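You operate a simulated robot arm through the tools that you are given. There is no shell and no other tool.

The job below is to be done with a simulated robot arm. You get a single attempt, and the scene is never put back.

TASK
Run about 70 mL of green powder into the small jar with the orange foot.
Fine: stand it in the turntable's pocket, turn to FILL, go by the display, turn back to LOAD; spill none, leave the other small jars.

The check looks at the end state, three seconds after you hand in, the way a careful person would. Anything else that was tipped, shoved, dropped, spilled or broken makes it a failure.

THE ROBOT
A 6-joint arm with a two-finger parallel gripper, fixed in place. Base frame: the origin is at the foot of the arm, x ahead of it, y to its left, z up; the work surface is at about z = 868. Readings come in mm, rad, newtons and seconds.
With the tool pointing down near the work surface it reaches from about 240 to 640 mm from the base axis. Its first joint turns from -1.152 to 1.152 rad. Payload 2.7 kg.
The tool frame sits at the grasp point between the pads (the TCP): z along the fingers, y along the line on which they close. The tips reach 23 mm beyond it. The gripper opens to 94 mm. The fingers are 38 mm wide and 10 mm thick; the gripper's body (54 by 96 mm) begins 39 mm behind the TCP.
Orientation is that of the tool frame in the base frame, as a unit quaternion [w, x, y, z]. With the fingers straight down and closing along the base's y, the tool's x points along the base's -x, its y along +y and its z along -z.

THE INTERFACE
- The arm moves only by the tool play_rows. Its argument "series" is a list of rows, each an object (a shift or turn left out is 0, a gripper value left out holds the last) with "gripper": the closure, from 0 (fully open) to 1 (shut); "xyz": the shift along the base's x, y, z in units of 30 mm (1.0 is 30 mm), a list of three; "rot": the turn, a rotation vector about the base's x, y, z in units of 4 degrees (1.0 is 4 degrees), a list of three. In form: [{"gripper": gripper, "xyz": [x, y, z], "rot": [ax, ay, az]}, ...]. A call has 1 to 20 rows; each row shifts and turns the commanded pose from where the row before left it. A call with a number of a shift or a turn outside -1 to 1 is refused whole. A row lasts 0.2 s, in which the tool goes at most 50 mm and 0.15 rad; a call with a longer step from one row to the next is refused whole, and so is a gripper value outside its range. A pose out of reach is approached as far as the arm can. The call stops where the force on the tool passes 40 N (or 10 N more than at its start, if that is more) or the arm is blocked; 0.2 s more then pass. Each finger travels about 45 mm/s and halts on what it meets, pressing with about 27 N; the grip force reading is that of the motor and also rises with nothing between the fingers. The clock runs only during rows and for 0.2 s after the last one: add rows that do not move to give the fingers time. It gives the time, the measured TCP pose, the force on the tool (base axes), the opening and the grip force at its end, in the units of the frame above (readings bear some noise), with the torque about the TCP (base axes, N m) and any sound that the robot's microphone picked up.
- Cameras (640 x 400 px; columns grow to the right, rows downward): "scene" is fixed at [67.1, -425.7, 1425.2]; the picture's right is [0.84, -0.54, 0.00], its down [-0.20, -0.31, -0.93] and it looks along [0.50, 0.78, -0.37] (base axes); focal length 329 px, centre (320, 200). "wrist" rides on the gripper at [86, 16, -75] in the tool frame; the picture's right is [-0.18, 0.98, 0.00], its down [-0.58, -0.11, -0.81] and it looks along [-0.79, -0.15, 0.59] (tool axes); focal length 243 px, centre (320, 200). There is no depth. A picture from a camera that has moved, and an enlarged one, comes with that camera's place and axes in the base frame and with its lens.
- get_image(camera): a new picture of that camera. The clock stands still meanwhile.
- zoom(camera, box): a new picture of the part [left, top, right, bottom] of that camera's present view, enlarged. The clock stands still meanwhile.
- finish_job(): hands the job in; it is judged then, once.

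Nothing tells you positions but the pictures and the camera data. Unless the task says otherwise, let go and move clear before handing in.

The tools are called after "Request:" as a command line: name --argument value ..., lists and objects as JSON in quotes. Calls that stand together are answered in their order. play_rows: Moves the arm, as the interface text tells. Its arguments: {"type":"object","properties":{"series":{"type":"array"}},"required":["series"]} The other tools are called the same way: get_image (camera) takes a picture; zoom (camera, box) takes an enlarged picture of a part of a camera's view; finish_job () hands the job in.

At the start:

```text
time_s: 0.0
ee_pos: [359.6, 105.0, 1290.7]
tool_rot: [0.0, -0.001, 1.0, 0.002]
ft_force: [0.2, -0.3, 0.1]
moment: [-0.03, -0.01, -0.02]
gripper_width: 93.8
grasp_force: 0.1
```

scene: 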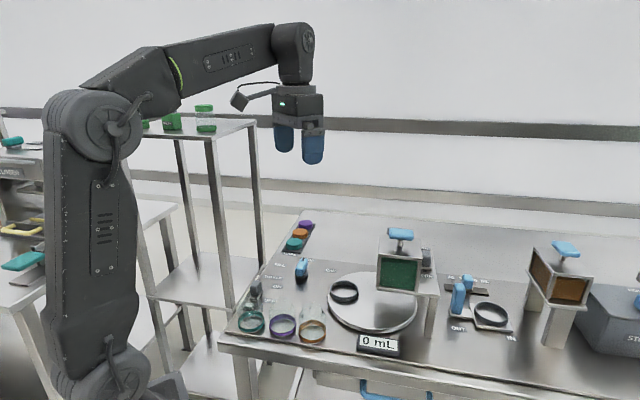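
wrist: 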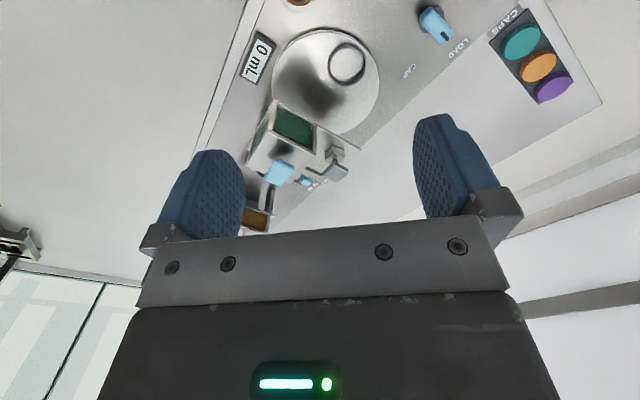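

I see a bench with three small jars (teal, purple, orange feet), a turntable with a pocket, a green hopper with a blue handle, a display, and a blue knob. I'll zoom in to work out the details.

Request:
zoom --camera "scene" --box '[220, 210, 380, 310]'

Request:
zoom --camera "scene" --box '[340, 210, 540, 335]'

Request:
zoom --camera "scene" --box '[220, 270, 420, 395]'

Request:
zoom --camera "wrist" --box '[220, 0, 480, 162]'

Request:
zoom --camera "wrist" --box '[230, 90, 390, 240]'

```text
4.00 times, centred on (300, 260) of scene
camera zoom: at [67.1, -425.7, 1425.2], right [0.84, -0.54, 0.0], down [-0.2, -0.31, -0.93], along [0.5, 0.78, -0.37], focal length 1317 px, centre (400, -40)
```

zoom: 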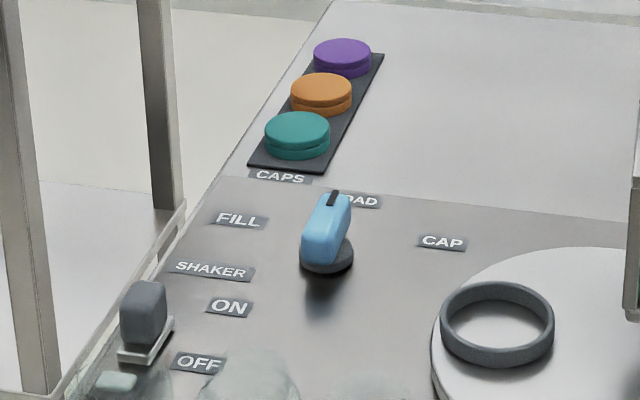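

```text
3.20 times, centred on (440, 272) of scene
camera zoom: at [67.1, -425.7, 1425.2], right [0.84, -0.54, 0.0], down [-0.2, -0.31, -0.93], along [0.5, 0.78, -0.37], focal length 1054 px, centre (-64, -32)
```

zoom: 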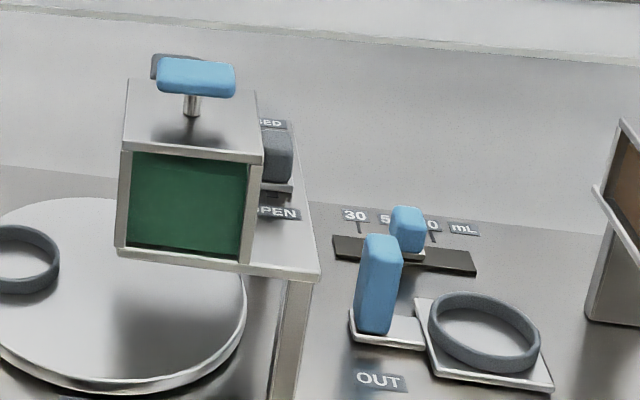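

```text
3.20 times, centred on (320, 332) of scene
camera zoom: at [67.1, -425.7, 1425.2], right [0.84, -0.54, 0.0], down [-0.2, -0.31, -0.93], along [0.5, 0.78, -0.37], focal length 1054 px, centre (320, -224)
```

zoom: 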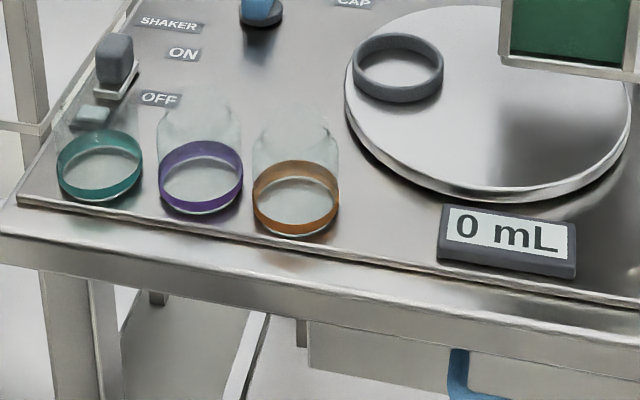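

```text
2.46 times, centred on (350, 81) of wrist
camera zoom: at [272.2, 119.2, 1363.9], right [0.18, 0.98, 0.0], down [0.58, -0.11, 0.81], along [0.79, -0.15, -0.59], focal length 597 px, centre (246, 493)
```

zoom: 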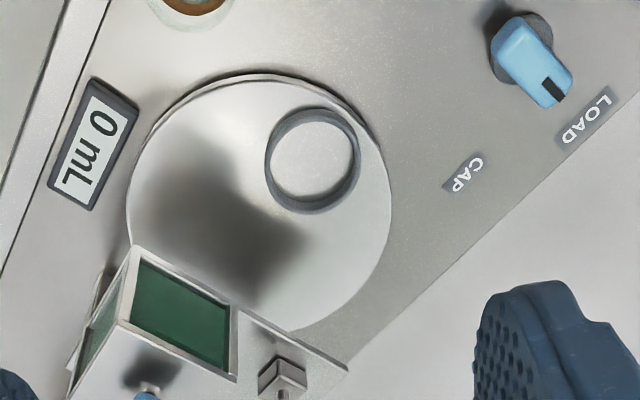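

```text
2.67 times, centred on (310, 165) of wrist
camera zoom: at [272.2, 119.2, 1363.9], right [0.18, 0.98, 0.0], down [0.58, -0.11, 0.81], along [0.79, -0.15, -0.59], focal length 647 px, centre (347, 293)
```

zoom: 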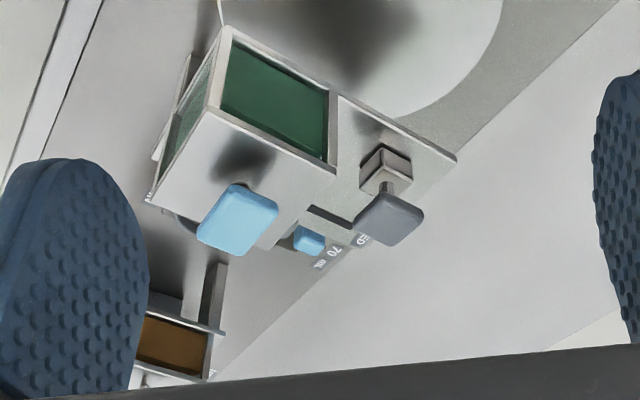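

The scene's layout is clear enough to plan from: orange-foot jar near (365, 69), turntable centre near (543, 72), selector knob near (473, 278). I'll lean the wrist camera down to get a better look from free space.

Request:
play_rows --series '[{"gripper": 0, "xyz": [-1, 0, 0], "rot": [0, 1, 0]}, {"xyz": [-1, 0, 0], "rot": [0, 1, 0]}, {"xyz": [-1, 0, 0], "rot": [0, 1, 0]}, {"xyz": [0, 0, 0], "rot": [0, 1, 0]}, {"xyz": [0, 0, 0], "rot": [0, 1, 0]}, {"xyz": [0, 0, 0], "rot": [0, 1, 0]}, {"xyz": [0, 0, 0], "rot": [0, 1, 0]}, {"xyz": [0, 0, 0], "rot": [0, 1, 0]}]'

Request:
get_image --camera "wrist"

```text
time_s: 1.8
ee_pos: [258.8, 111.1, 1217.7]
tool_rot: [-0.274, 0.0, 0.962, 0.001]
ft_force: [-0.1, 0.2, -0.1]
moment: [-0.02, 0.01, -0.02]
gripper_width: 94.1
grasp_force: 0.0
out of reach, approached as far as the arm can: row 5, 6, 7, 8
```

```text
taken
camera wrist: at [224.0, 125.4, 1327.1], right [0.16, 0.98, -0.09], down [0.92, -0.11, 0.38], along [0.36, -0.15, -0.92], focal length 243 px, centre (320, 200)
```

wrist: 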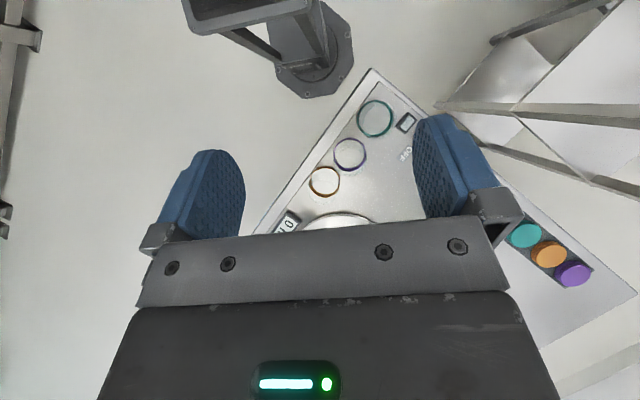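

The three jars stand in a row along the bench edge, with orange at about (364, 67). Next I'll level the tool and look at the turntable, knob and hopper from lower down.

Request:
play_rows --series '[{"rot": [0, -1, 0]}, {"rot": [0, -1, 0]}, {"rot": [0, -1, 0]}, {"rot": [0, -1, 0]}, {"xyz": [0, 0, 0], "rot": [0, 0, 0]}]'

Request:
get_image --camera "wrist"

```text
time_s: 3.0
ee_pos: [259.7, 110.0, 1219.3]
tool_rot: [-0.139, 0.0, 0.99, 0.001]
ft_force: [0.3, -0.1, -0.7]
moment: [0.04, -0.02, 0.0]
gripper_width: 94.1
grasp_force: 0.0
```

```text
taken
camera wrist: at [195.4, 125.7, 1313.5], right [0.18, 0.98, -0.05], down [0.78, -0.11, 0.62], along [0.6, -0.15, -0.79], focal length 243 px, centre (320, 200)
```

wrist: 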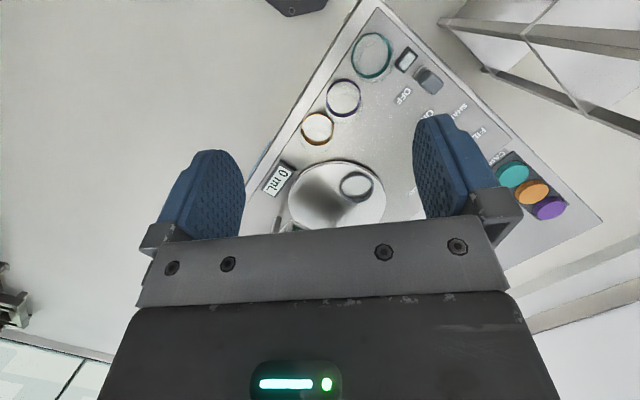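

The jars and turntable pocket are clear from here. I'll move above the knob side for a close view of the selector labels.

Request:
play_rows --series '[{"xyz": [0.83, 1, -0.8], "rot": [0, -1, 0]}, {"xyz": [0.83, 1, -0.8], "rot": [0, -1, 0]}, {"xyz": [0.83, 1, -0.8], "rot": [0, -1, 0]}, {"xyz": [0.83, 1, -0.8], "rot": [0, -1, 0]}, {"xyz": [0.83, 1, -0.8]}, {"xyz": [0.83, 1, -0.8]}, {}]'

Request:
get_image --camera "wrist"

Request:
get_image --camera "scene"

```text
time_s: 4.6
ee_pos: [408.2, 291.3, 1075.0]
tool_rot: [0.001, -0.001, 1.0, 0.001]
ft_force: [1.1, 0.1, 0.6]
moment: [0.0, -0.01, 0.02]
gripper_width: 93.9
grasp_force: 0.0
```

```text
taken
camera wrist: at [321.3, 306.5, 1148.6], right [0.18, 0.98, 0.0], down [0.58, -0.11, 0.81], along [0.79, -0.15, -0.59], focal length 243 px, centre (320, 200)
```

wrist: 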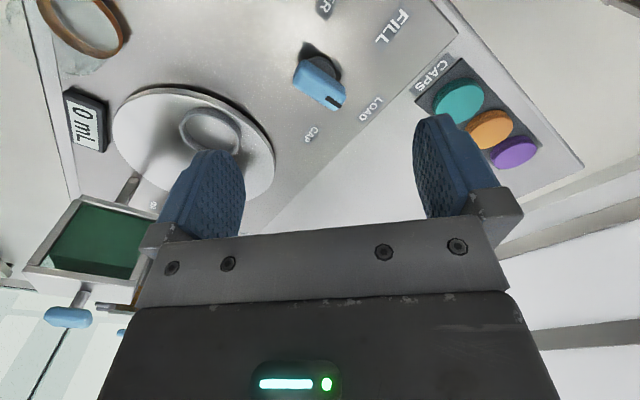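

```text
taken
```

scene: 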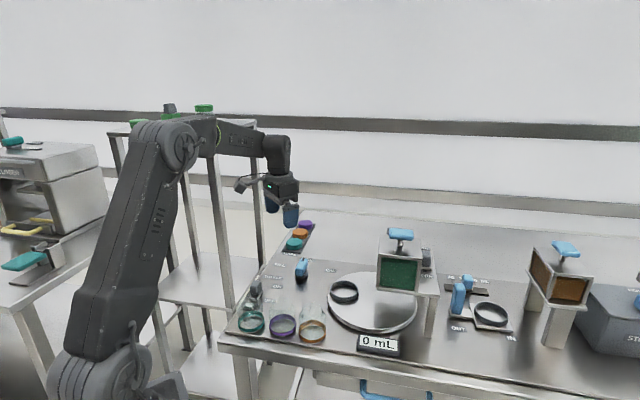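

Request:
zoom --camera "wrist" --box '[260, 0, 440, 160]'

Request:
zoom --camera "wrist" --box '[0, 60, 280, 340]'

Request:
zoom --camera "scene" --box '[360, 215, 450, 275]'

```text
2.50 times, centred on (350, 80) of wrist
camera zoom: at [321.3, 306.5, 1148.6], right [0.18, 0.98, 0.0], down [0.58, -0.11, 0.81], along [0.79, -0.15, -0.59], focal length 606 px, centre (245, 500)
```

zoom: 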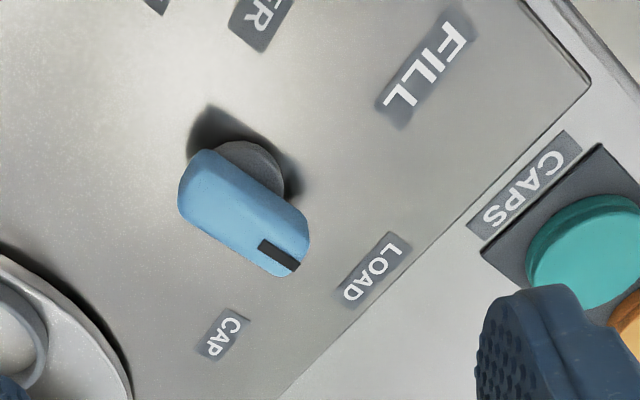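

```text
1.43 times, centred on (140, 200) of wrist
camera zoom: at [321.3, 306.5, 1148.6], right [0.18, 0.98, 0.0], down [0.58, -0.11, 0.81], along [0.79, -0.15, -0.59], focal length 347 px, centre (577, 200)
```

zoom: 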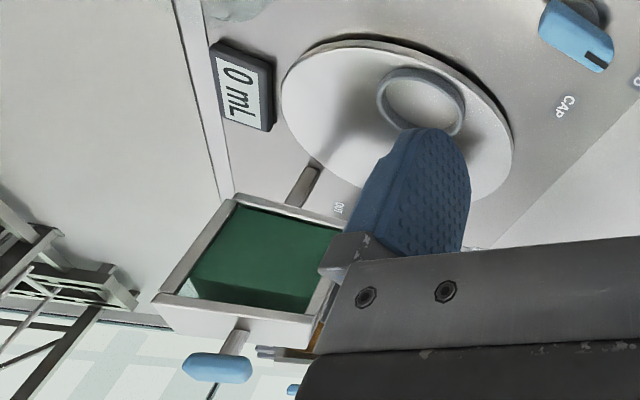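

```text
6.67 times, centred on (405, 245) of scene
camera zoom: at [67.1, -425.6, 1425.2], right [0.84, -0.54, 0.0], down [-0.2, -0.31, -0.93], along [0.5, 0.78, -0.37], focal length 2195 px, centre (-247, -100)
```

zoom: 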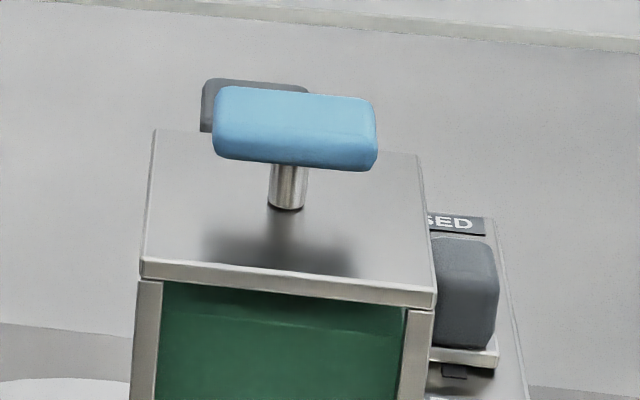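

The knob's marker points at LOAD, with FILL on its left-hand side as you face it and CAP on the right. The blue T on the green hopper is near (541, 2, 1102), and I still need to find the OPEN/CLOSED gate, so I'll look from the hopper's right side.

Request:
play_rows --series '[{"xyz": [0, -0.8, 1]}, {"xyz": [0, -1, 1]}, {"xyz": [0, -1, 1]}, {"xyz": [0, -1, 0.5]}, {"xyz": [0, -1, 0]}, {"xyz": [0, -1, 0]}, {"xyz": [0, -1, 0]}, {"xyz": [0, -1, 0]}, {"xyz": [0, -1, 0]}, {"xyz": [0, -1, 0]}, {"xyz": [0, -1, 0]}, {"xyz": [0, -1, 0]}, {"xyz": [0, -1, 0]}, {"xyz": [0, -1, 0]}, {}]'

Request:
get_image --camera "wrist"

Request:
zoom --camera "wrist" --box '[220, 40, 440, 240]'

```text
time_s: 7.8
ee_pos: [407.1, -121.2, 1181.2]
tool_rot: [0.001, 0.0, 1.0, 0.001]
ft_force: [0.3, 0.0, -0.5]
moment: [-0.01, 0.03, 0.02]
gripper_width: 93.9
grasp_force: 0.0
```

```text
taken
camera wrist: at [319.7, -106.8, 1254.6], right [0.18, 0.98, 0.0], down [0.58, -0.11, 0.81], along [0.79, -0.15, -0.59], focal length 243 px, centre (320, 200)
```

wrist: 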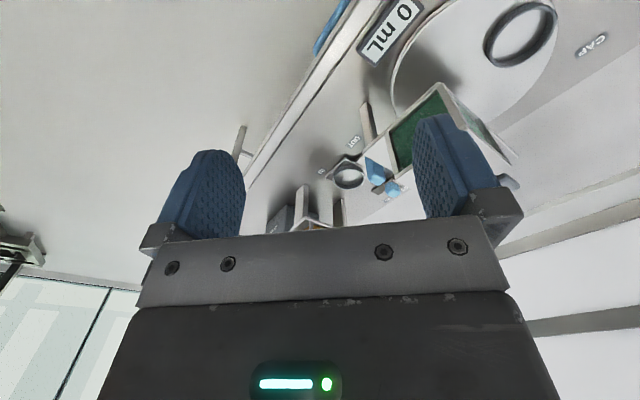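

```text
2.00 times, centred on (330, 140) of wrist
camera zoom: at [319.7, -106.8, 1254.6], right [0.18, 0.98, 0.0], down [0.58, -0.11, 0.81], along [0.79, -0.15, -0.59], focal length 485 px, centre (300, 320)
```

zoom: 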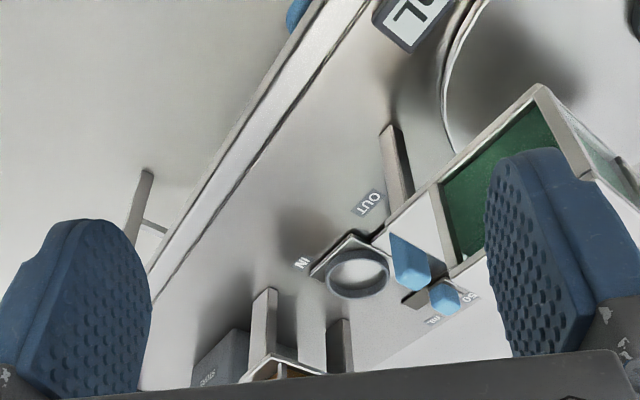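

The gripper's left finger hides the hopper's right side from here. I'll yaw the wrist so the camera looks along +y past the hopper's right flank.

Request:
play_rows --series '[{"xyz": [0.27, -0.05, 0.05], "rot": [0, 0, 1]}, {"xyz": [0.27, -0.05, 0.05], "rot": [0, 0, 1]}, {"xyz": [0.27, -0.05, 0.05], "rot": [0, 0, 1]}, {"xyz": [0.27, -0.05, 0.05], "rot": [0, 0, 1]}, {"xyz": [0.27, -0.05, 0.05], "rot": [0, 0, 1]}, {"xyz": [0.27, -0.05, 0.05], "rot": [0, 0, 1]}, {"xyz": [0.27, -0.05, 0.05], "rot": [0, 0, 1]}, {"xyz": [0.27, -0.05, 0.05], "rot": [0, 0, 1]}, {"xyz": [0.27, -0.05, 0.05], "rot": [0, 0, 1]}, {"xyz": [0.27, -0.05, 0.05], "rot": [0, 0, 1]}, {"xyz": [0.27, -0.05, 0.05], "rot": [0, 0, 1]}, {"xyz": [0.27, -0.05, 0.05], "rot": [0, 0, 1]}, {"xyz": [0.27, -0.05, 0.05], "rot": [0, 0, 1]}, {"xyz": [0.27, -0.05, 0.05], "rot": [0, 0, 1]}, {"xyz": [0.27, -0.05, 0.05], "rot": [0, 0, 1]}, {"xyz": [0.27, -0.05, 0.05], "rot": [0, 0, 1]}, {"xyz": [0.27, -0.05, 0.05], "rot": [0, 0, 1]}, {"xyz": [0.27, -0.05, 0.05], "rot": [0, 0, 1]}, {}]'

Request:
get_image --camera "wrist"

Request:
zoom --camera "wrist" --box '[220, 0, 440, 240]'

```text
time_s: 11.8
ee_pos: [539.8, -147.3, 1198.2]
tool_rot: [0.0, -0.588, 0.809, 0.002]
ft_force: [-0.6, -0.8, 1.0]
moment: [0.03, 0.02, 0.0]
gripper_width: 93.9
grasp_force: 0.0
out of reach, approached as far as the arm can: row 17
```

```text
taken
camera wrist: at [496.6, -226.3, 1272.6], right [-0.88, 0.48, 0.0], down [0.28, 0.52, 0.81], along [0.38, 0.71, -0.59], focal length 243 px, centre (320, 200)
```

wrist: 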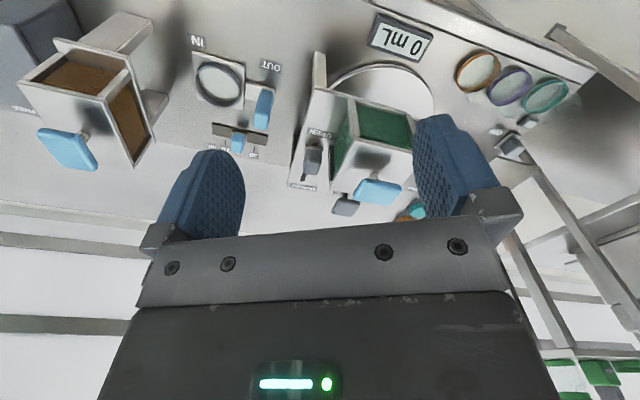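

```text
1.67 times, centred on (330, 120) of wrist
camera zoom: at [496.6, -226.3, 1272.6], right [-0.88, 0.48, 0.0], down [0.28, 0.52, 0.81], along [0.38, 0.71, -0.59], focal length 404 px, centre (303, 333)
```

zoom: 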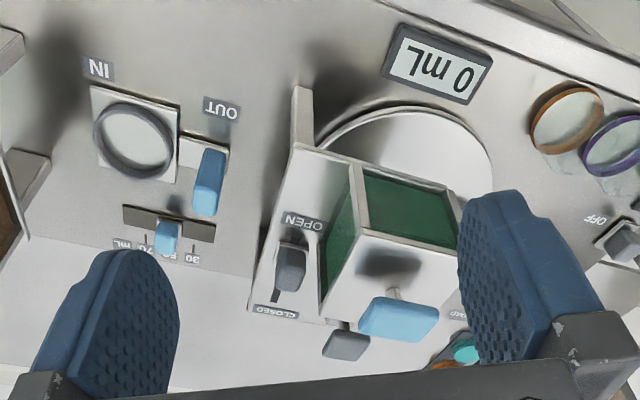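

Request:
zoom --camera "wrist" --box '[280, 60, 420, 230]'

Request:
zoom --camera "wrist" --box '[180, 30, 300, 170]'

```text
2.35 times, centred on (350, 145) of wrist
camera zoom: at [496.6, -226.3, 1272.6], right [-0.88, 0.48, 0.0], down [0.28, 0.52, 0.81], along [0.38, 0.71, -0.59], focal length 571 px, centre (249, 329)
```

zoom: 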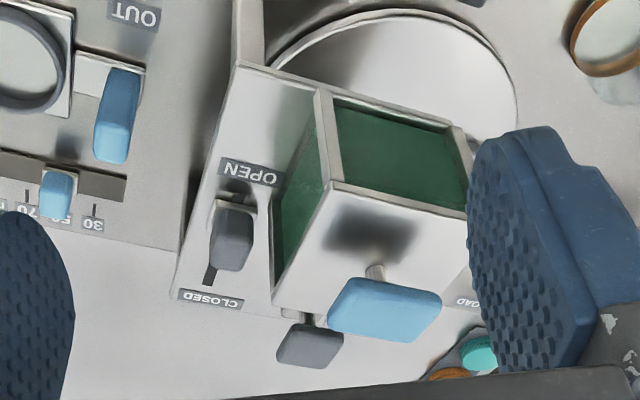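

```text
2.86 times, centred on (240, 100) of wrist
camera zoom: at [496.6, -226.3, 1272.6], right [-0.88, 0.48, 0.0], down [0.28, 0.52, 0.81], along [0.38, 0.71, -0.59], focal length 693 px, centre (549, 486)
```

zoom: 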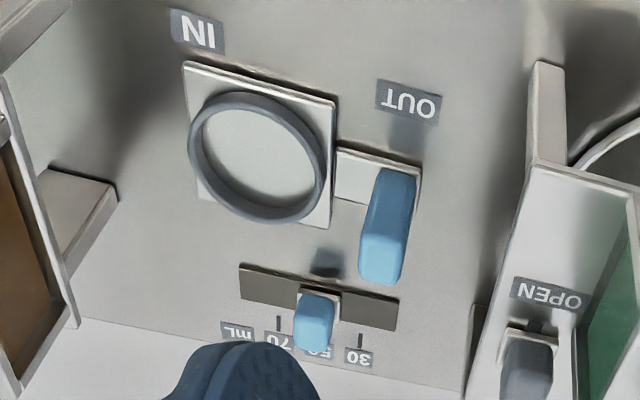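

The gate handle sits on a bridge plate at about z=1001, between its OPEN and CLOSED labels, and there is also a shaker switch. I'll look closer at both before touching anything.

Request:
zoom --camera "wrist" --box '[460, 90, 560, 180]'

Request:
zoom --camera "scene" --box '[230, 260, 290, 310]'

Request:
zoom --camera "scene" --box '[370, 245, 450, 345]'

Request:
play_rows --series '[{"xyz": [0.5, 0.5, 0]}, {"xyz": [0.5, 0.5, 0.2], "rot": [0, 0, -1]}, {"xyz": [0.3, 0.5, 0.5], "rot": [0, 0, -1]}, {"xyz": [0, 0.5, 0.5], "rot": [0, 0, -1]}, {}]'

Request:
get_image --camera "wrist"

```text
4.44 times, centred on (510, 135) of wrist
camera zoom: at [496.6, -226.3, 1272.6], right [-0.88, 0.48, 0.0], down [0.28, 0.52, 0.81], along [0.38, 0.71, -0.59], focal length 1078 px, centre (-524, 489)
```

zoom: 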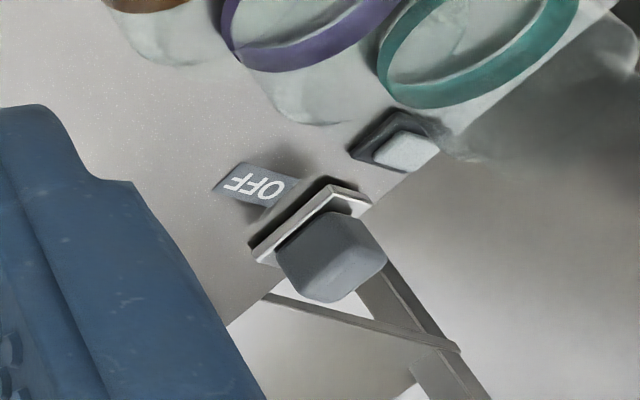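

```text
8.00 times, centred on (260, 285) of scene
camera zoom: at [67.1, -425.7, 1425.2], right [0.84, -0.54, 0.0], down [-0.2, -0.31, -0.93], along [0.5, 0.78, -0.37], focal length 2634 px, centre (800, -480)
```

zoom: 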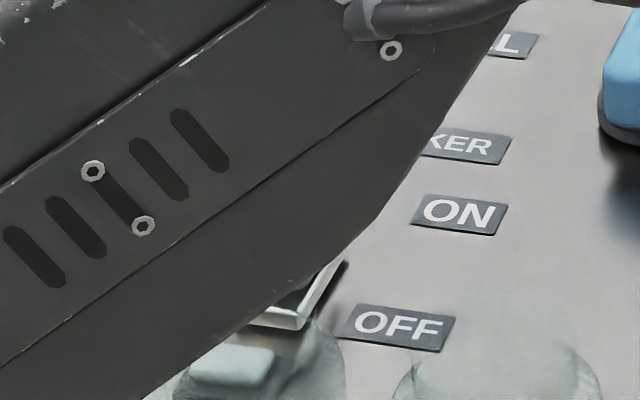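

```text
4.00 times, centred on (410, 295) of scene
camera zoom: at [67.1, -425.7, 1425.2], right [0.84, -0.54, 0.0], down [-0.2, -0.31, -0.93], along [0.5, 0.78, -0.37], focal length 1317 px, centre (-40, -180)
```

zoom: 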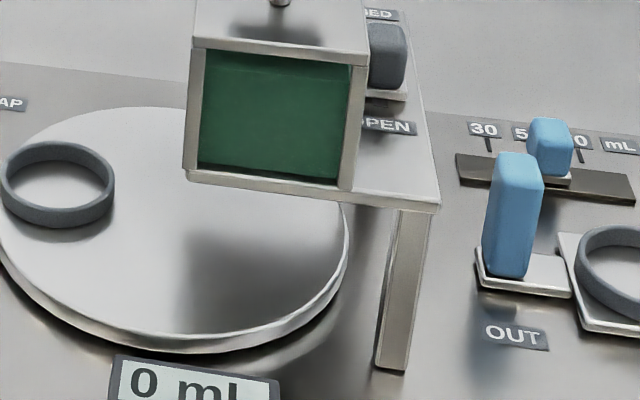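

```text
time_s: 13.0
ee_pos: [542.0, -89.8, 1210.3]
tool_rot: [0.0, -0.5, 0.866, 0.001]
ft_force: [0.1, 0.4, 0.2]
moment: [-0.01, 0.01, -0.04]
gripper_width: 93.9
grasp_force: 0.1
out of reach, approached as far as the arm can: row 1, 2, 3, 4
```

```text
taken
camera wrist: at [484.6, -158.7, 1283.9], right [-0.76, 0.65, 0.0], down [0.39, 0.45, 0.81], along [0.52, 0.61, -0.59], focal length 243 px, centre (320, 200)
```

wrist: 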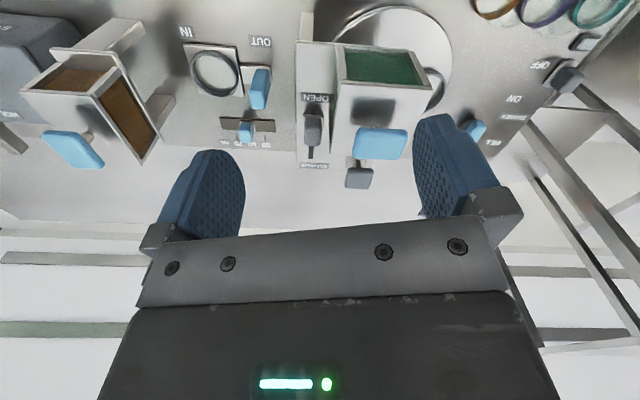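

Request:
zoom --camera "wrist" --box '[285, 80, 345, 180]'

Request:
zoom --camera "wrist" --box '[330, 40, 440, 190]'

Request:
zoom --camera "wrist" --box '[460, 0, 640, 160]'

```text
4.00 times, centred on (315, 130) of wrist
camera zoom: at [484.6, -158.7, 1283.9], right [-0.76, 0.65, 0.0], down [0.39, 0.45, 0.81], along [0.52, 0.61, -0.59], focal length 970 px, centre (340, 480)
```

zoom: 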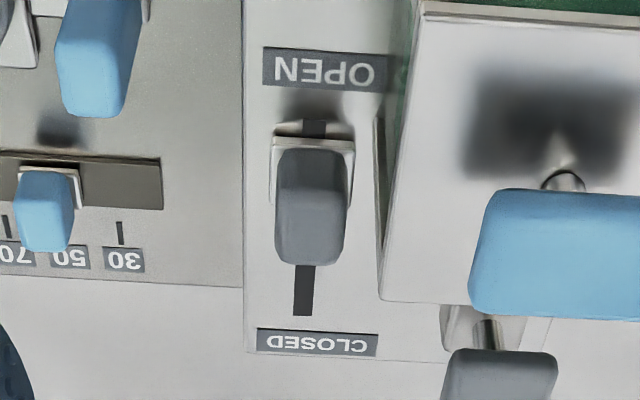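

```text
2.67 times, centred on (385, 115) of wrist
camera zoom: at [484.6, -158.7, 1283.9], right [-0.76, 0.65, 0.0], down [0.39, 0.45, 0.81], along [0.52, 0.61, -0.59], focal length 647 px, centre (147, 427)
```

zoom: 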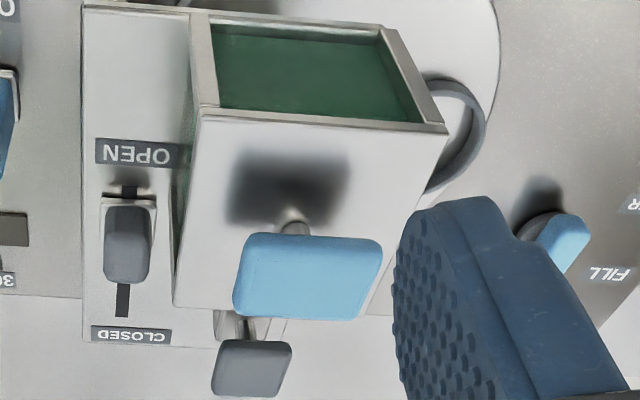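

```text
2.50 times, centred on (550, 80) of wrist
camera zoom: at [484.6, -158.7, 1283.9], right [-0.76, 0.65, 0.0], down [0.39, 0.45, 0.81], along [0.52, 0.61, -0.59], focal length 606 px, centre (-255, 500)
```

zoom: 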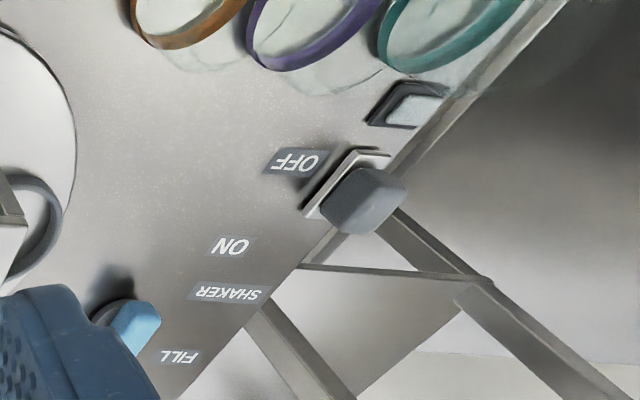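

The gate slider already sits at its OPEN end, the shaker is at OFF, and the display reads 0 mL. So the blue T press on top is the likely dispenser. Next I'll measure the orange jar's height and the pocket ring.

Request:
zoom --camera "scene" --box '[285, 285, 345, 350]'

Request:
zoom --camera "scene" --box '[320, 270, 380, 315]'

Request:
zoom --camera "wrist" --box '[460, 0, 540, 60]'

```text
6.15 times, centred on (315, 318) of scene
camera zoom: at [67.1, -425.7, 1425.2], right [0.84, -0.54, 0.0], down [-0.2, -0.31, -0.93], along [0.5, 0.78, -0.37], focal length 2026 px, centre (351, -523)
```

zoom: 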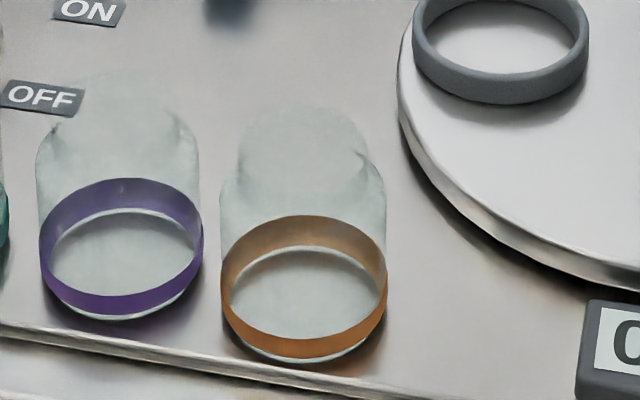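

```text
8.89 times, centred on (350, 292) of scene
camera zoom: at [67.1, -425.7, 1425.2], right [0.84, -0.54, 0.0], down [-0.2, -0.31, -0.93], along [0.5, 0.78, -0.37], focal length 2927 px, centre (53, -622)
```

zoom: 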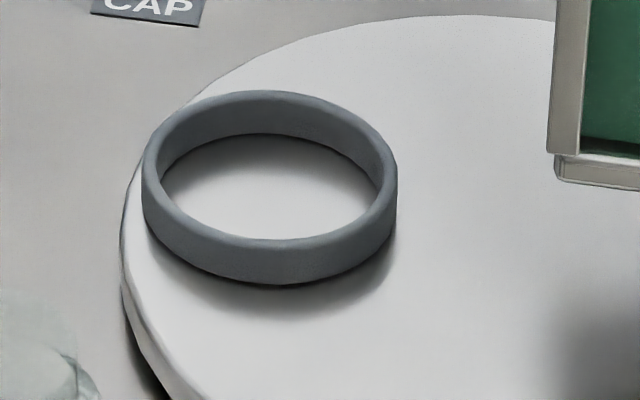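

```text
6.67 times, centred on (500, 30) of wrist
camera zoom: at [484.6, -158.7, 1283.9], right [-0.76, 0.65, 0.0], down [0.39, 0.45, 0.81], along [0.52, 0.61, -0.59], focal length 1618 px, centre (-880, 1333)
```

zoom: 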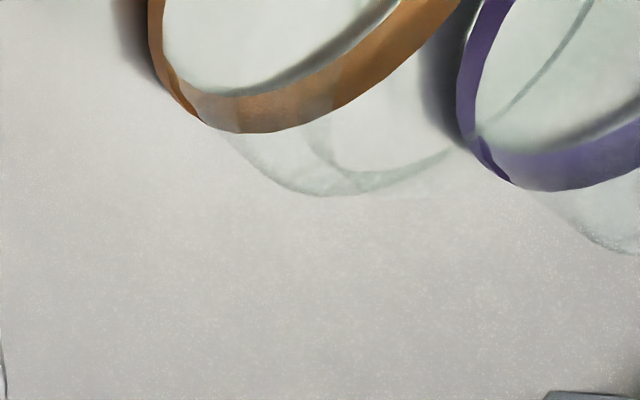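

The orange jar is about 60 mm across and 69 mm high with a narrower neck, and the pocket ring is about 66 mm inside. I'll swing to yaw −45°, so the fingers close across the jar row, and look straight at the pocket for an exact centre.

Request:
play_rows --series '[{"xyz": [-0.25, 0.83, 0], "rot": [0, 0, -1]}, {"xyz": [-0.25, 0.83, 0], "rot": [0, 0, -1]}, {"xyz": [-0.25, 0.83, 0], "rot": [0, 0, -1]}, {"xyz": [-0.25, 0.83, 0], "rot": [0, 0, -1]}, {"xyz": [-0.25, 0.83, 0], "rot": [0, 0, -1]}, {"xyz": [-0.25, 0.83, 0], "rot": [0, 0, -1]}, {"xyz": [-0.25, 0.83, 0], "rot": [0, 0, -1]}, {"xyz": [-0.25, 0.83, 0], "rot": [0, 0, -1]}, {"xyz": [-0.25, 0.83, 0], "rot": [0, 0, -1]}, {"xyz": [-0.25, 0.83, 0], "rot": [0, 0, -1]}, {"xyz": [-0.25, 0.83, 0], "rot": [0, 0, -1]}, {"xyz": [-0.25, 0.83, 0], "rot": [0, 0, -1]}, {"xyz": [-0.25, 0.83, 0], "rot": [0, 0, -1]}, {"rot": [0, 0, -1]}, {"rot": [0, 0, -1]}, {"rot": [0, 0, -1]}, {"rot": [0, 0, -1]}, {"rot": [0, 0, -1]}, {"rot": [0, 0, -1]}, {"rot": [0, 0, -1]}]'

Request:
play_rows --series '[{"xyz": [0, 0, -0.4], "rot": [0, 0, -1]}, {"xyz": [0, 0, -0.4], "rot": [0, 0, -1]}, {"xyz": [0, 0, -0.4], "rot": [0, 0, -1]}, {"xyz": [0, 0, -0.4], "rot": [0, 0, -1]}, {"xyz": [0, 0, -0.4], "rot": [0, 0, -1]}, {"xyz": [0, 0, 0], "rot": [0, 0, -1]}, {"xyz": [0, 0, 0], "rot": [0, 0, -0.25]}, {}]'

Request:
get_image --camera "wrist"

```text
time_s: 17.2
ee_pos: [444.3, 231.6, 1210.7]
tool_rot: [0.001, 0.173, 0.985, 0.001]
ft_force: [-0.5, -0.3, 0.3]
moment: [-0.01, -0.02, 0.0]
gripper_width: 93.9
grasp_force: 0.2
```

```text
time_s: 19.0
ee_pos: [445.6, 231.2, 1150.5]
tool_rot: [0.001, 0.383, 0.924, 0.001]
ft_force: [-0.3, 0.1, -0.3]
moment: [-0.01, 0.01, -0.01]
gripper_width: 93.6
grasp_force: 0.1
```

```text
taken
camera wrist: at [395.5, 303.4, 1223.2], right [0.82, 0.57, 0.0], down [0.33, -0.49, 0.81], along [0.46, -0.67, -0.59], focal length 243 px, centre (320, 200)
```

wrist: 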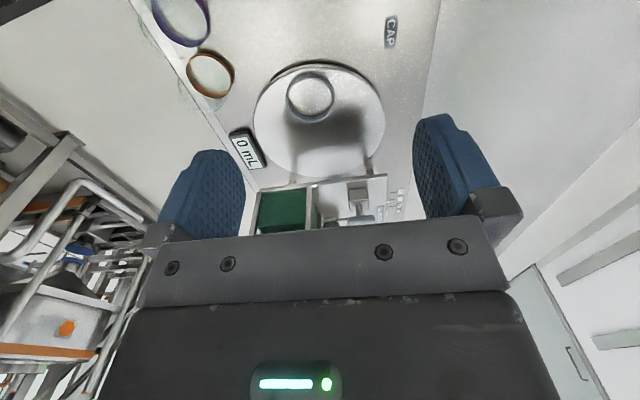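

Request:
zoom --camera "wrist" --box '[250, 50, 390, 137]'

Request:
zoom --camera "wrist" --box '[240, 150, 420, 250]'

Request:
zoom --camera "wrist" --box '[150, 0, 270, 110]'

```text
4.57 times, centred on (320, 94) of wrist
camera zoom: at [395.5, 303.4, 1223.2], right [0.82, 0.57, 0.0], down [0.33, -0.49, 0.81], along [0.46, -0.67, -0.59], focal length 1109 px, centre (320, 687)
```

zoom: 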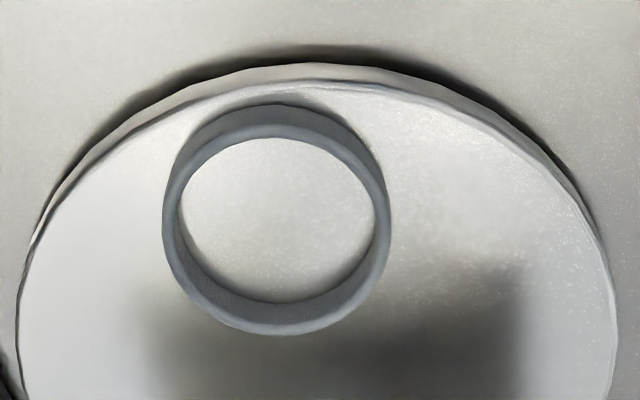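

```text
3.56 times, centred on (330, 200) of wrist
camera zoom: at [395.5, 303.4, 1223.2], right [0.82, 0.57, 0.0], down [0.33, -0.49, 0.81], along [0.46, -0.67, -0.59], focal length 863 px, centre (284, 200)
```

zoom: 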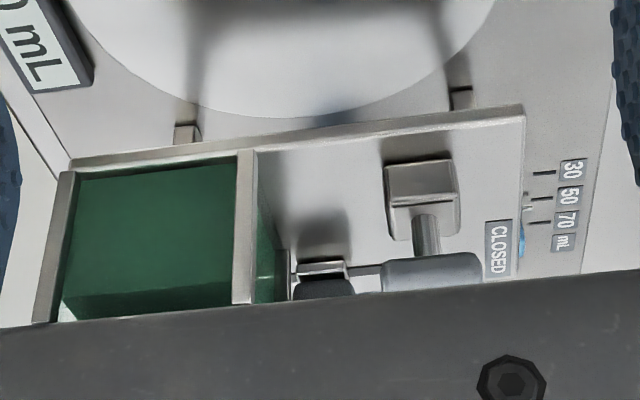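

```text
3.64 times, centred on (210, 55) of wrist
camera zoom: at [395.5, 303.4, 1223.2], right [0.82, 0.57, 0.0], down [0.33, -0.49, 0.81], along [0.46, -0.67, -0.59], focal length 882 px, centre (720, 727)
```

zoom: 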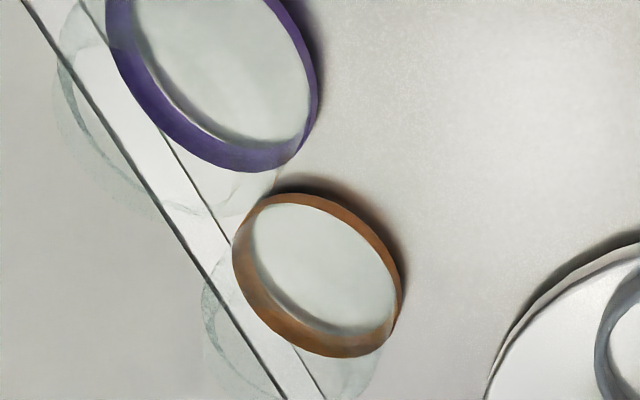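

The pocket centre works out at about (496, 132) with its ring top near z=900, and the jar at (364, 68). Now I'll move above the jar with the gripper open and check alignment.

Request:
play_rows --series '[{"gripper": 0, "xyz": [-0.453, -0.906, -0.83]}, {"xyz": [-0.453, -0.906, -0.83]}, {"xyz": [-0.453, -0.906, -0.83]}, {"xyz": [-0.453, -0.906, -0.83]}, {"xyz": [-0.453, -0.906, -0.83]}, {"xyz": [-0.453, -0.906, -0.83]}, {}]'

Request:
get_image --camera "wrist"

Request:
get_image --camera "scene"

```text
time_s: 20.6
ee_pos: [363.3, 69.5, 1002.1]
tool_rot: [0.002, 0.381, 0.924, 0.001]
ft_force: [-0.6, -0.5, 0.0]
moment: [-0.02, 0.05, 0.02]
gripper_width: 94.3
grasp_force: 0.1
```

```text
taken
camera wrist: at [313.3, 141.3, 1075.7], right [0.82, 0.57, 0.0], down [0.33, -0.49, 0.81], along [0.46, -0.66, -0.59], focal length 243 px, centre (320, 200)
```

wrist: 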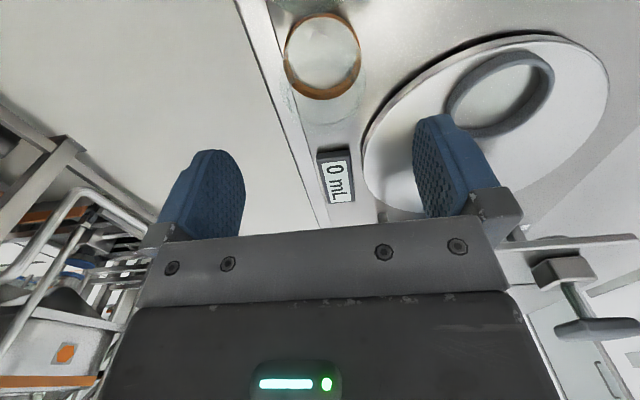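

```text
taken
```

scene: 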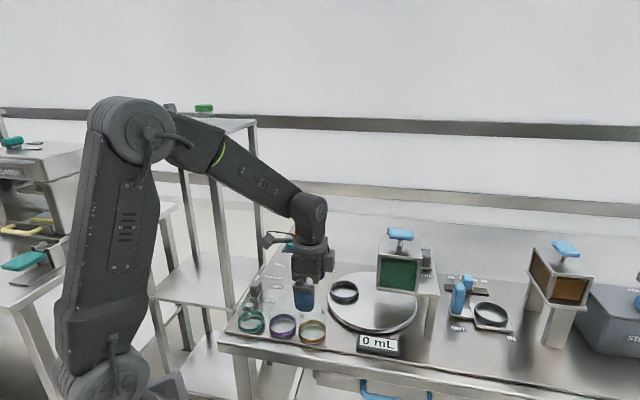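

The jar lies directly under the open gripper, within about 1 mm. I'll lower to grip the body at about 46 mm above its foot so the fingertips later clear the pocket ring.

Request:
play_rows --series '[{"xyz": [0.03, 0, -0.75]}, {"xyz": [0, 0, -0.75]}, {"xyz": [0, 0, -0.75]}, {"xyz": [0, 0, -0.68]}, {}]'

Request:
get_image --camera "wrist"

Request:
zoom --camera "scene" --box '[230, 220, 390, 360]'

```text
time_s: 21.8
ee_pos: [364.9, 68.6, 912.4]
tool_rot: [0.001, 0.381, 0.925, 0.001]
ft_force: [0.2, -1.1, 0.4]
moment: [-0.03, 0.03, -0.04]
gripper_width: 93.8
grasp_force: 0.0
```

```text
taken
camera wrist: at [313.8, 140.6, 985.6], right [0.82, 0.57, 0.0], down [0.33, -0.49, 0.81], along [0.46, -0.67, -0.59], focal length 243 px, centre (320, 200)
```

wrist: 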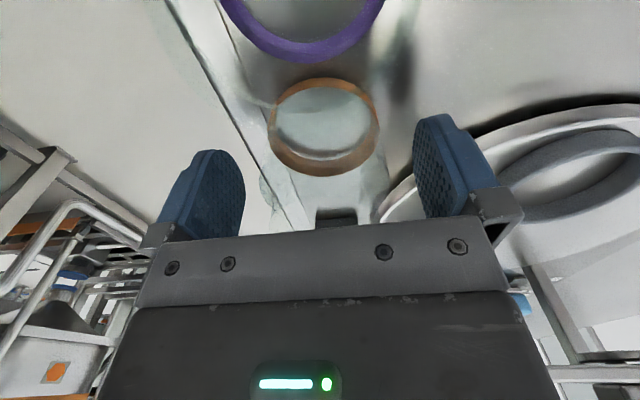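

```text
2.86 times, centred on (310, 290) of scene
camera zoom: at [67.1, -425.7, 1425.2], right [0.84, -0.54, 0.0], down [-0.2, -0.31, -0.93], along [0.5, 0.78, -0.37], focal length 941 px, centre (349, -57)
```

zoom: 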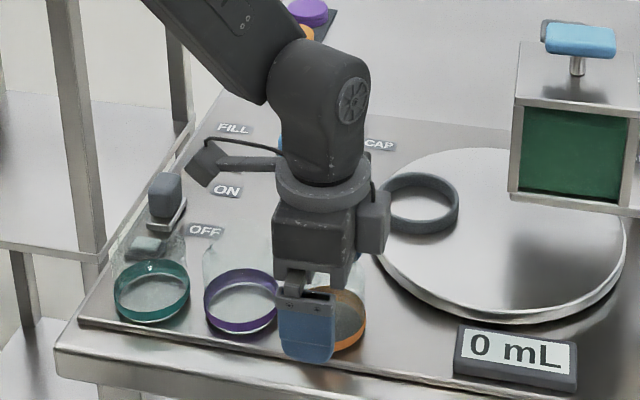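

The jar is centred between the pads and the neighbouring jars are clear. I'll close the gripper now.

Request:
play_rows --series '[{"gripper": 0.2}, {"gripper": 0.3}, {"gripper": 0.5}, {"gripper": 0.5}, {"gripper": 0.5}, {"gripper": 0.5}]'

Request:
zoom --camera "wrist" --box '[160, 0, 500, 240]'

```text
time_s: 23.2
ee_pos: [363.4, 70.3, 911.5]
tool_rot: [0.001, 0.382, 0.924, 0.0]
ft_force: [-0.1, 0.6, 0.1]
moment: [-0.01, -0.04, 0.02]
gripper_width: 58.2
grasp_force: 27.1
```

```text
1.67 times, centred on (330, 120) of wrist
camera zoom: at [313.9, 140.6, 985.9], right [0.82, 0.57, 0.0], down [0.33, -0.49, 0.81], along [0.46, -0.66, -0.59], focal length 404 px, centre (303, 333)
```

zoom: 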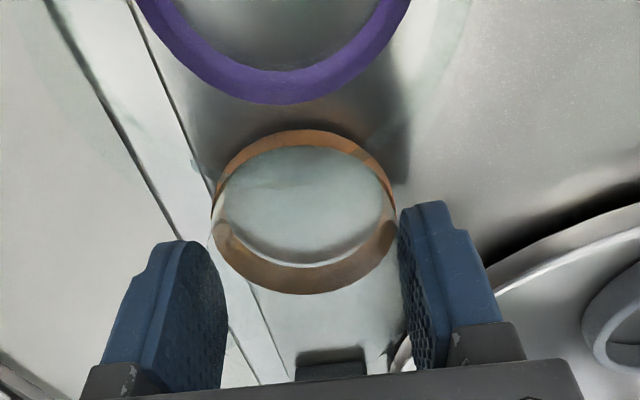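

The jar is held (58 mm opening, 27 N). I'll lift it straight up.

Request:
play_rows --series '[{"gripper": 0.5, "xyz": [0, 0, 0.4]}, {"xyz": [0, 0, 0.7]}, {"xyz": [0, 0, 0.9]}, {"xyz": [0, 0, 0.9]}, {}]'

Request:
get_image --camera "wrist"

Request:
zoom --camera "scene" --box '[230, 220, 390, 360]'

```text
time_s: 24.4
ee_pos: [364.6, 68.6, 999.5]
tool_rot: [0.001, 0.382, 0.924, 0.0]
ft_force: [-0.3, 0.5, -0.6]
moment: [0.01, 0.0, 0.04]
gripper_width: 58.4
grasp_force: 27.1
```

```text
taken
camera wrist: at [314.2, 138.7, 1072.1], right [0.82, 0.57, 0.0], down [0.33, -0.49, 0.81], along [0.46, -0.67, -0.59], focal length 243 px, centre (320, 200)
```

wrist: 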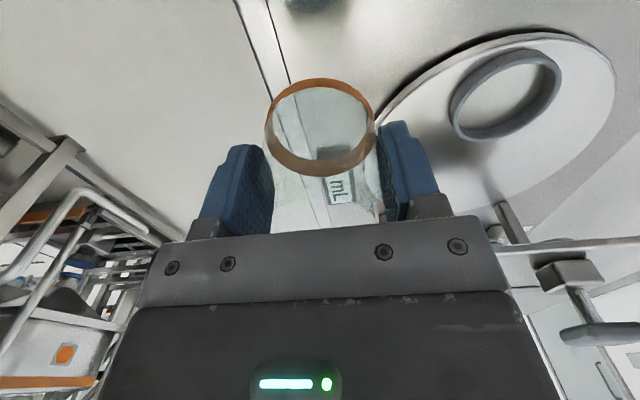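

```text
2.86 times, centred on (310, 290) of scene
camera zoom: at [67.1, -425.7, 1425.2], right [0.84, -0.54, 0.0], down [-0.2, -0.31, -0.93], along [0.5, 0.78, -0.37], focal length 941 px, centre (349, -57)
```

zoom: 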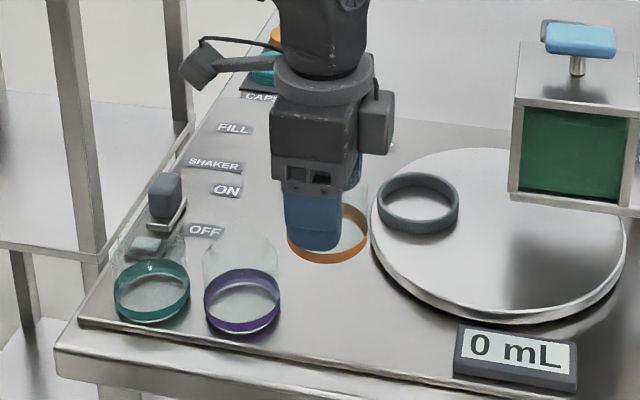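

The jar hangs upright in the gripper and the other jars stayed put. I'll carry it over the pocket at a safe height.

Request:
play_rows --series '[{"xyz": [0.5, 0.24, 0]}, {"xyz": [0.75, 0.36, 0]}, {"xyz": [0.75, 0.36, 0]}, {"xyz": [0.75, 0.36, 0]}, {"xyz": [0.75, 0.36, 0]}, {"xyz": [0.6, 0.29, 0]}, {"xyz": [0.28, 0.14, 0]}, {}]'

Request:
get_image --camera "wrist"

Request:
zoom --camera "scene" --box '[280, 190, 460, 340]'

```text
time_s: 26.2
ee_pos: [495.3, 130.3, 1001.7]
tool_rot: [0.001, 0.382, 0.924, 0.001]
ft_force: [-0.3, 0.1, -1.4]
moment: [0.02, 0.04, 0.02]
gripper_width: 58.3
grasp_force: 27.0
```

```text
taken
camera wrist: at [445.1, 201.8, 1073.8], right [0.82, 0.57, 0.0], down [0.33, -0.49, 0.81], along [0.46, -0.67, -0.59], focal length 243 px, centre (320, 200)
```

wrist: 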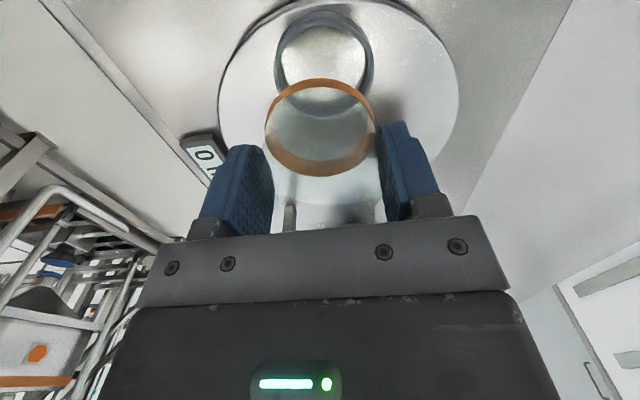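

```text
2.67 times, centred on (370, 265) of scene
camera zoom: at [67.1, -425.7, 1425.2], right [0.84, -0.54, 0.0], down [-0.2, -0.31, -0.93], along [0.5, 0.78, -0.37], focal length 878 px, centre (187, 27)
```

zoom: 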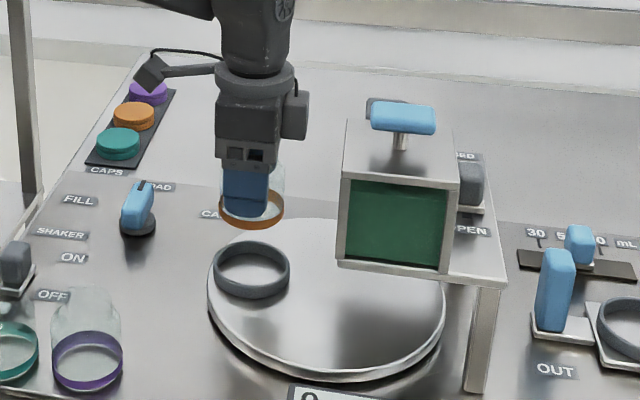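

Request:
zoom --camera "wrist" --box '[240, 0, 400, 100]'

Request:
zoom --camera "wrist" --box '[240, 80, 400, 180]'

```text
4.00 times, centred on (320, 50) of wrist
camera zoom: at [445.1, 201.8, 1073.8], right [0.82, 0.57, 0.0], down [0.33, -0.49, 0.81], along [0.46, -0.67, -0.59], focal length 970 px, centre (320, 800)
```

zoom: 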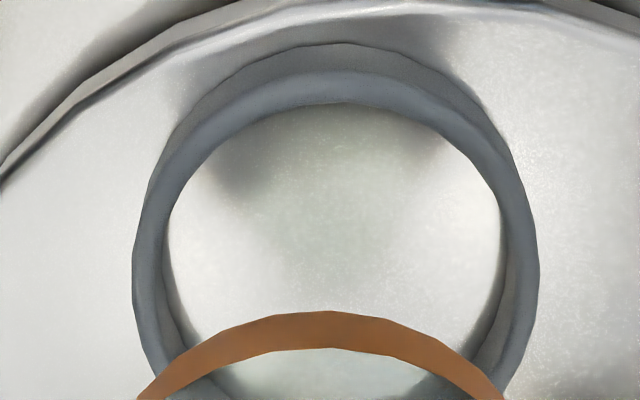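

```text
4.00 times, centred on (320, 130) of wrist
camera zoom: at [445.1, 201.8, 1073.8], right [0.82, 0.57, 0.0], down [0.33, -0.49, 0.81], along [0.46, -0.67, -0.59], focal length 970 px, centre (320, 480)
```

zoom: 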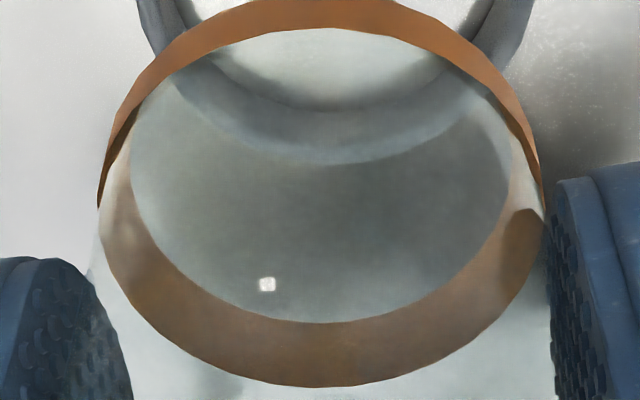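

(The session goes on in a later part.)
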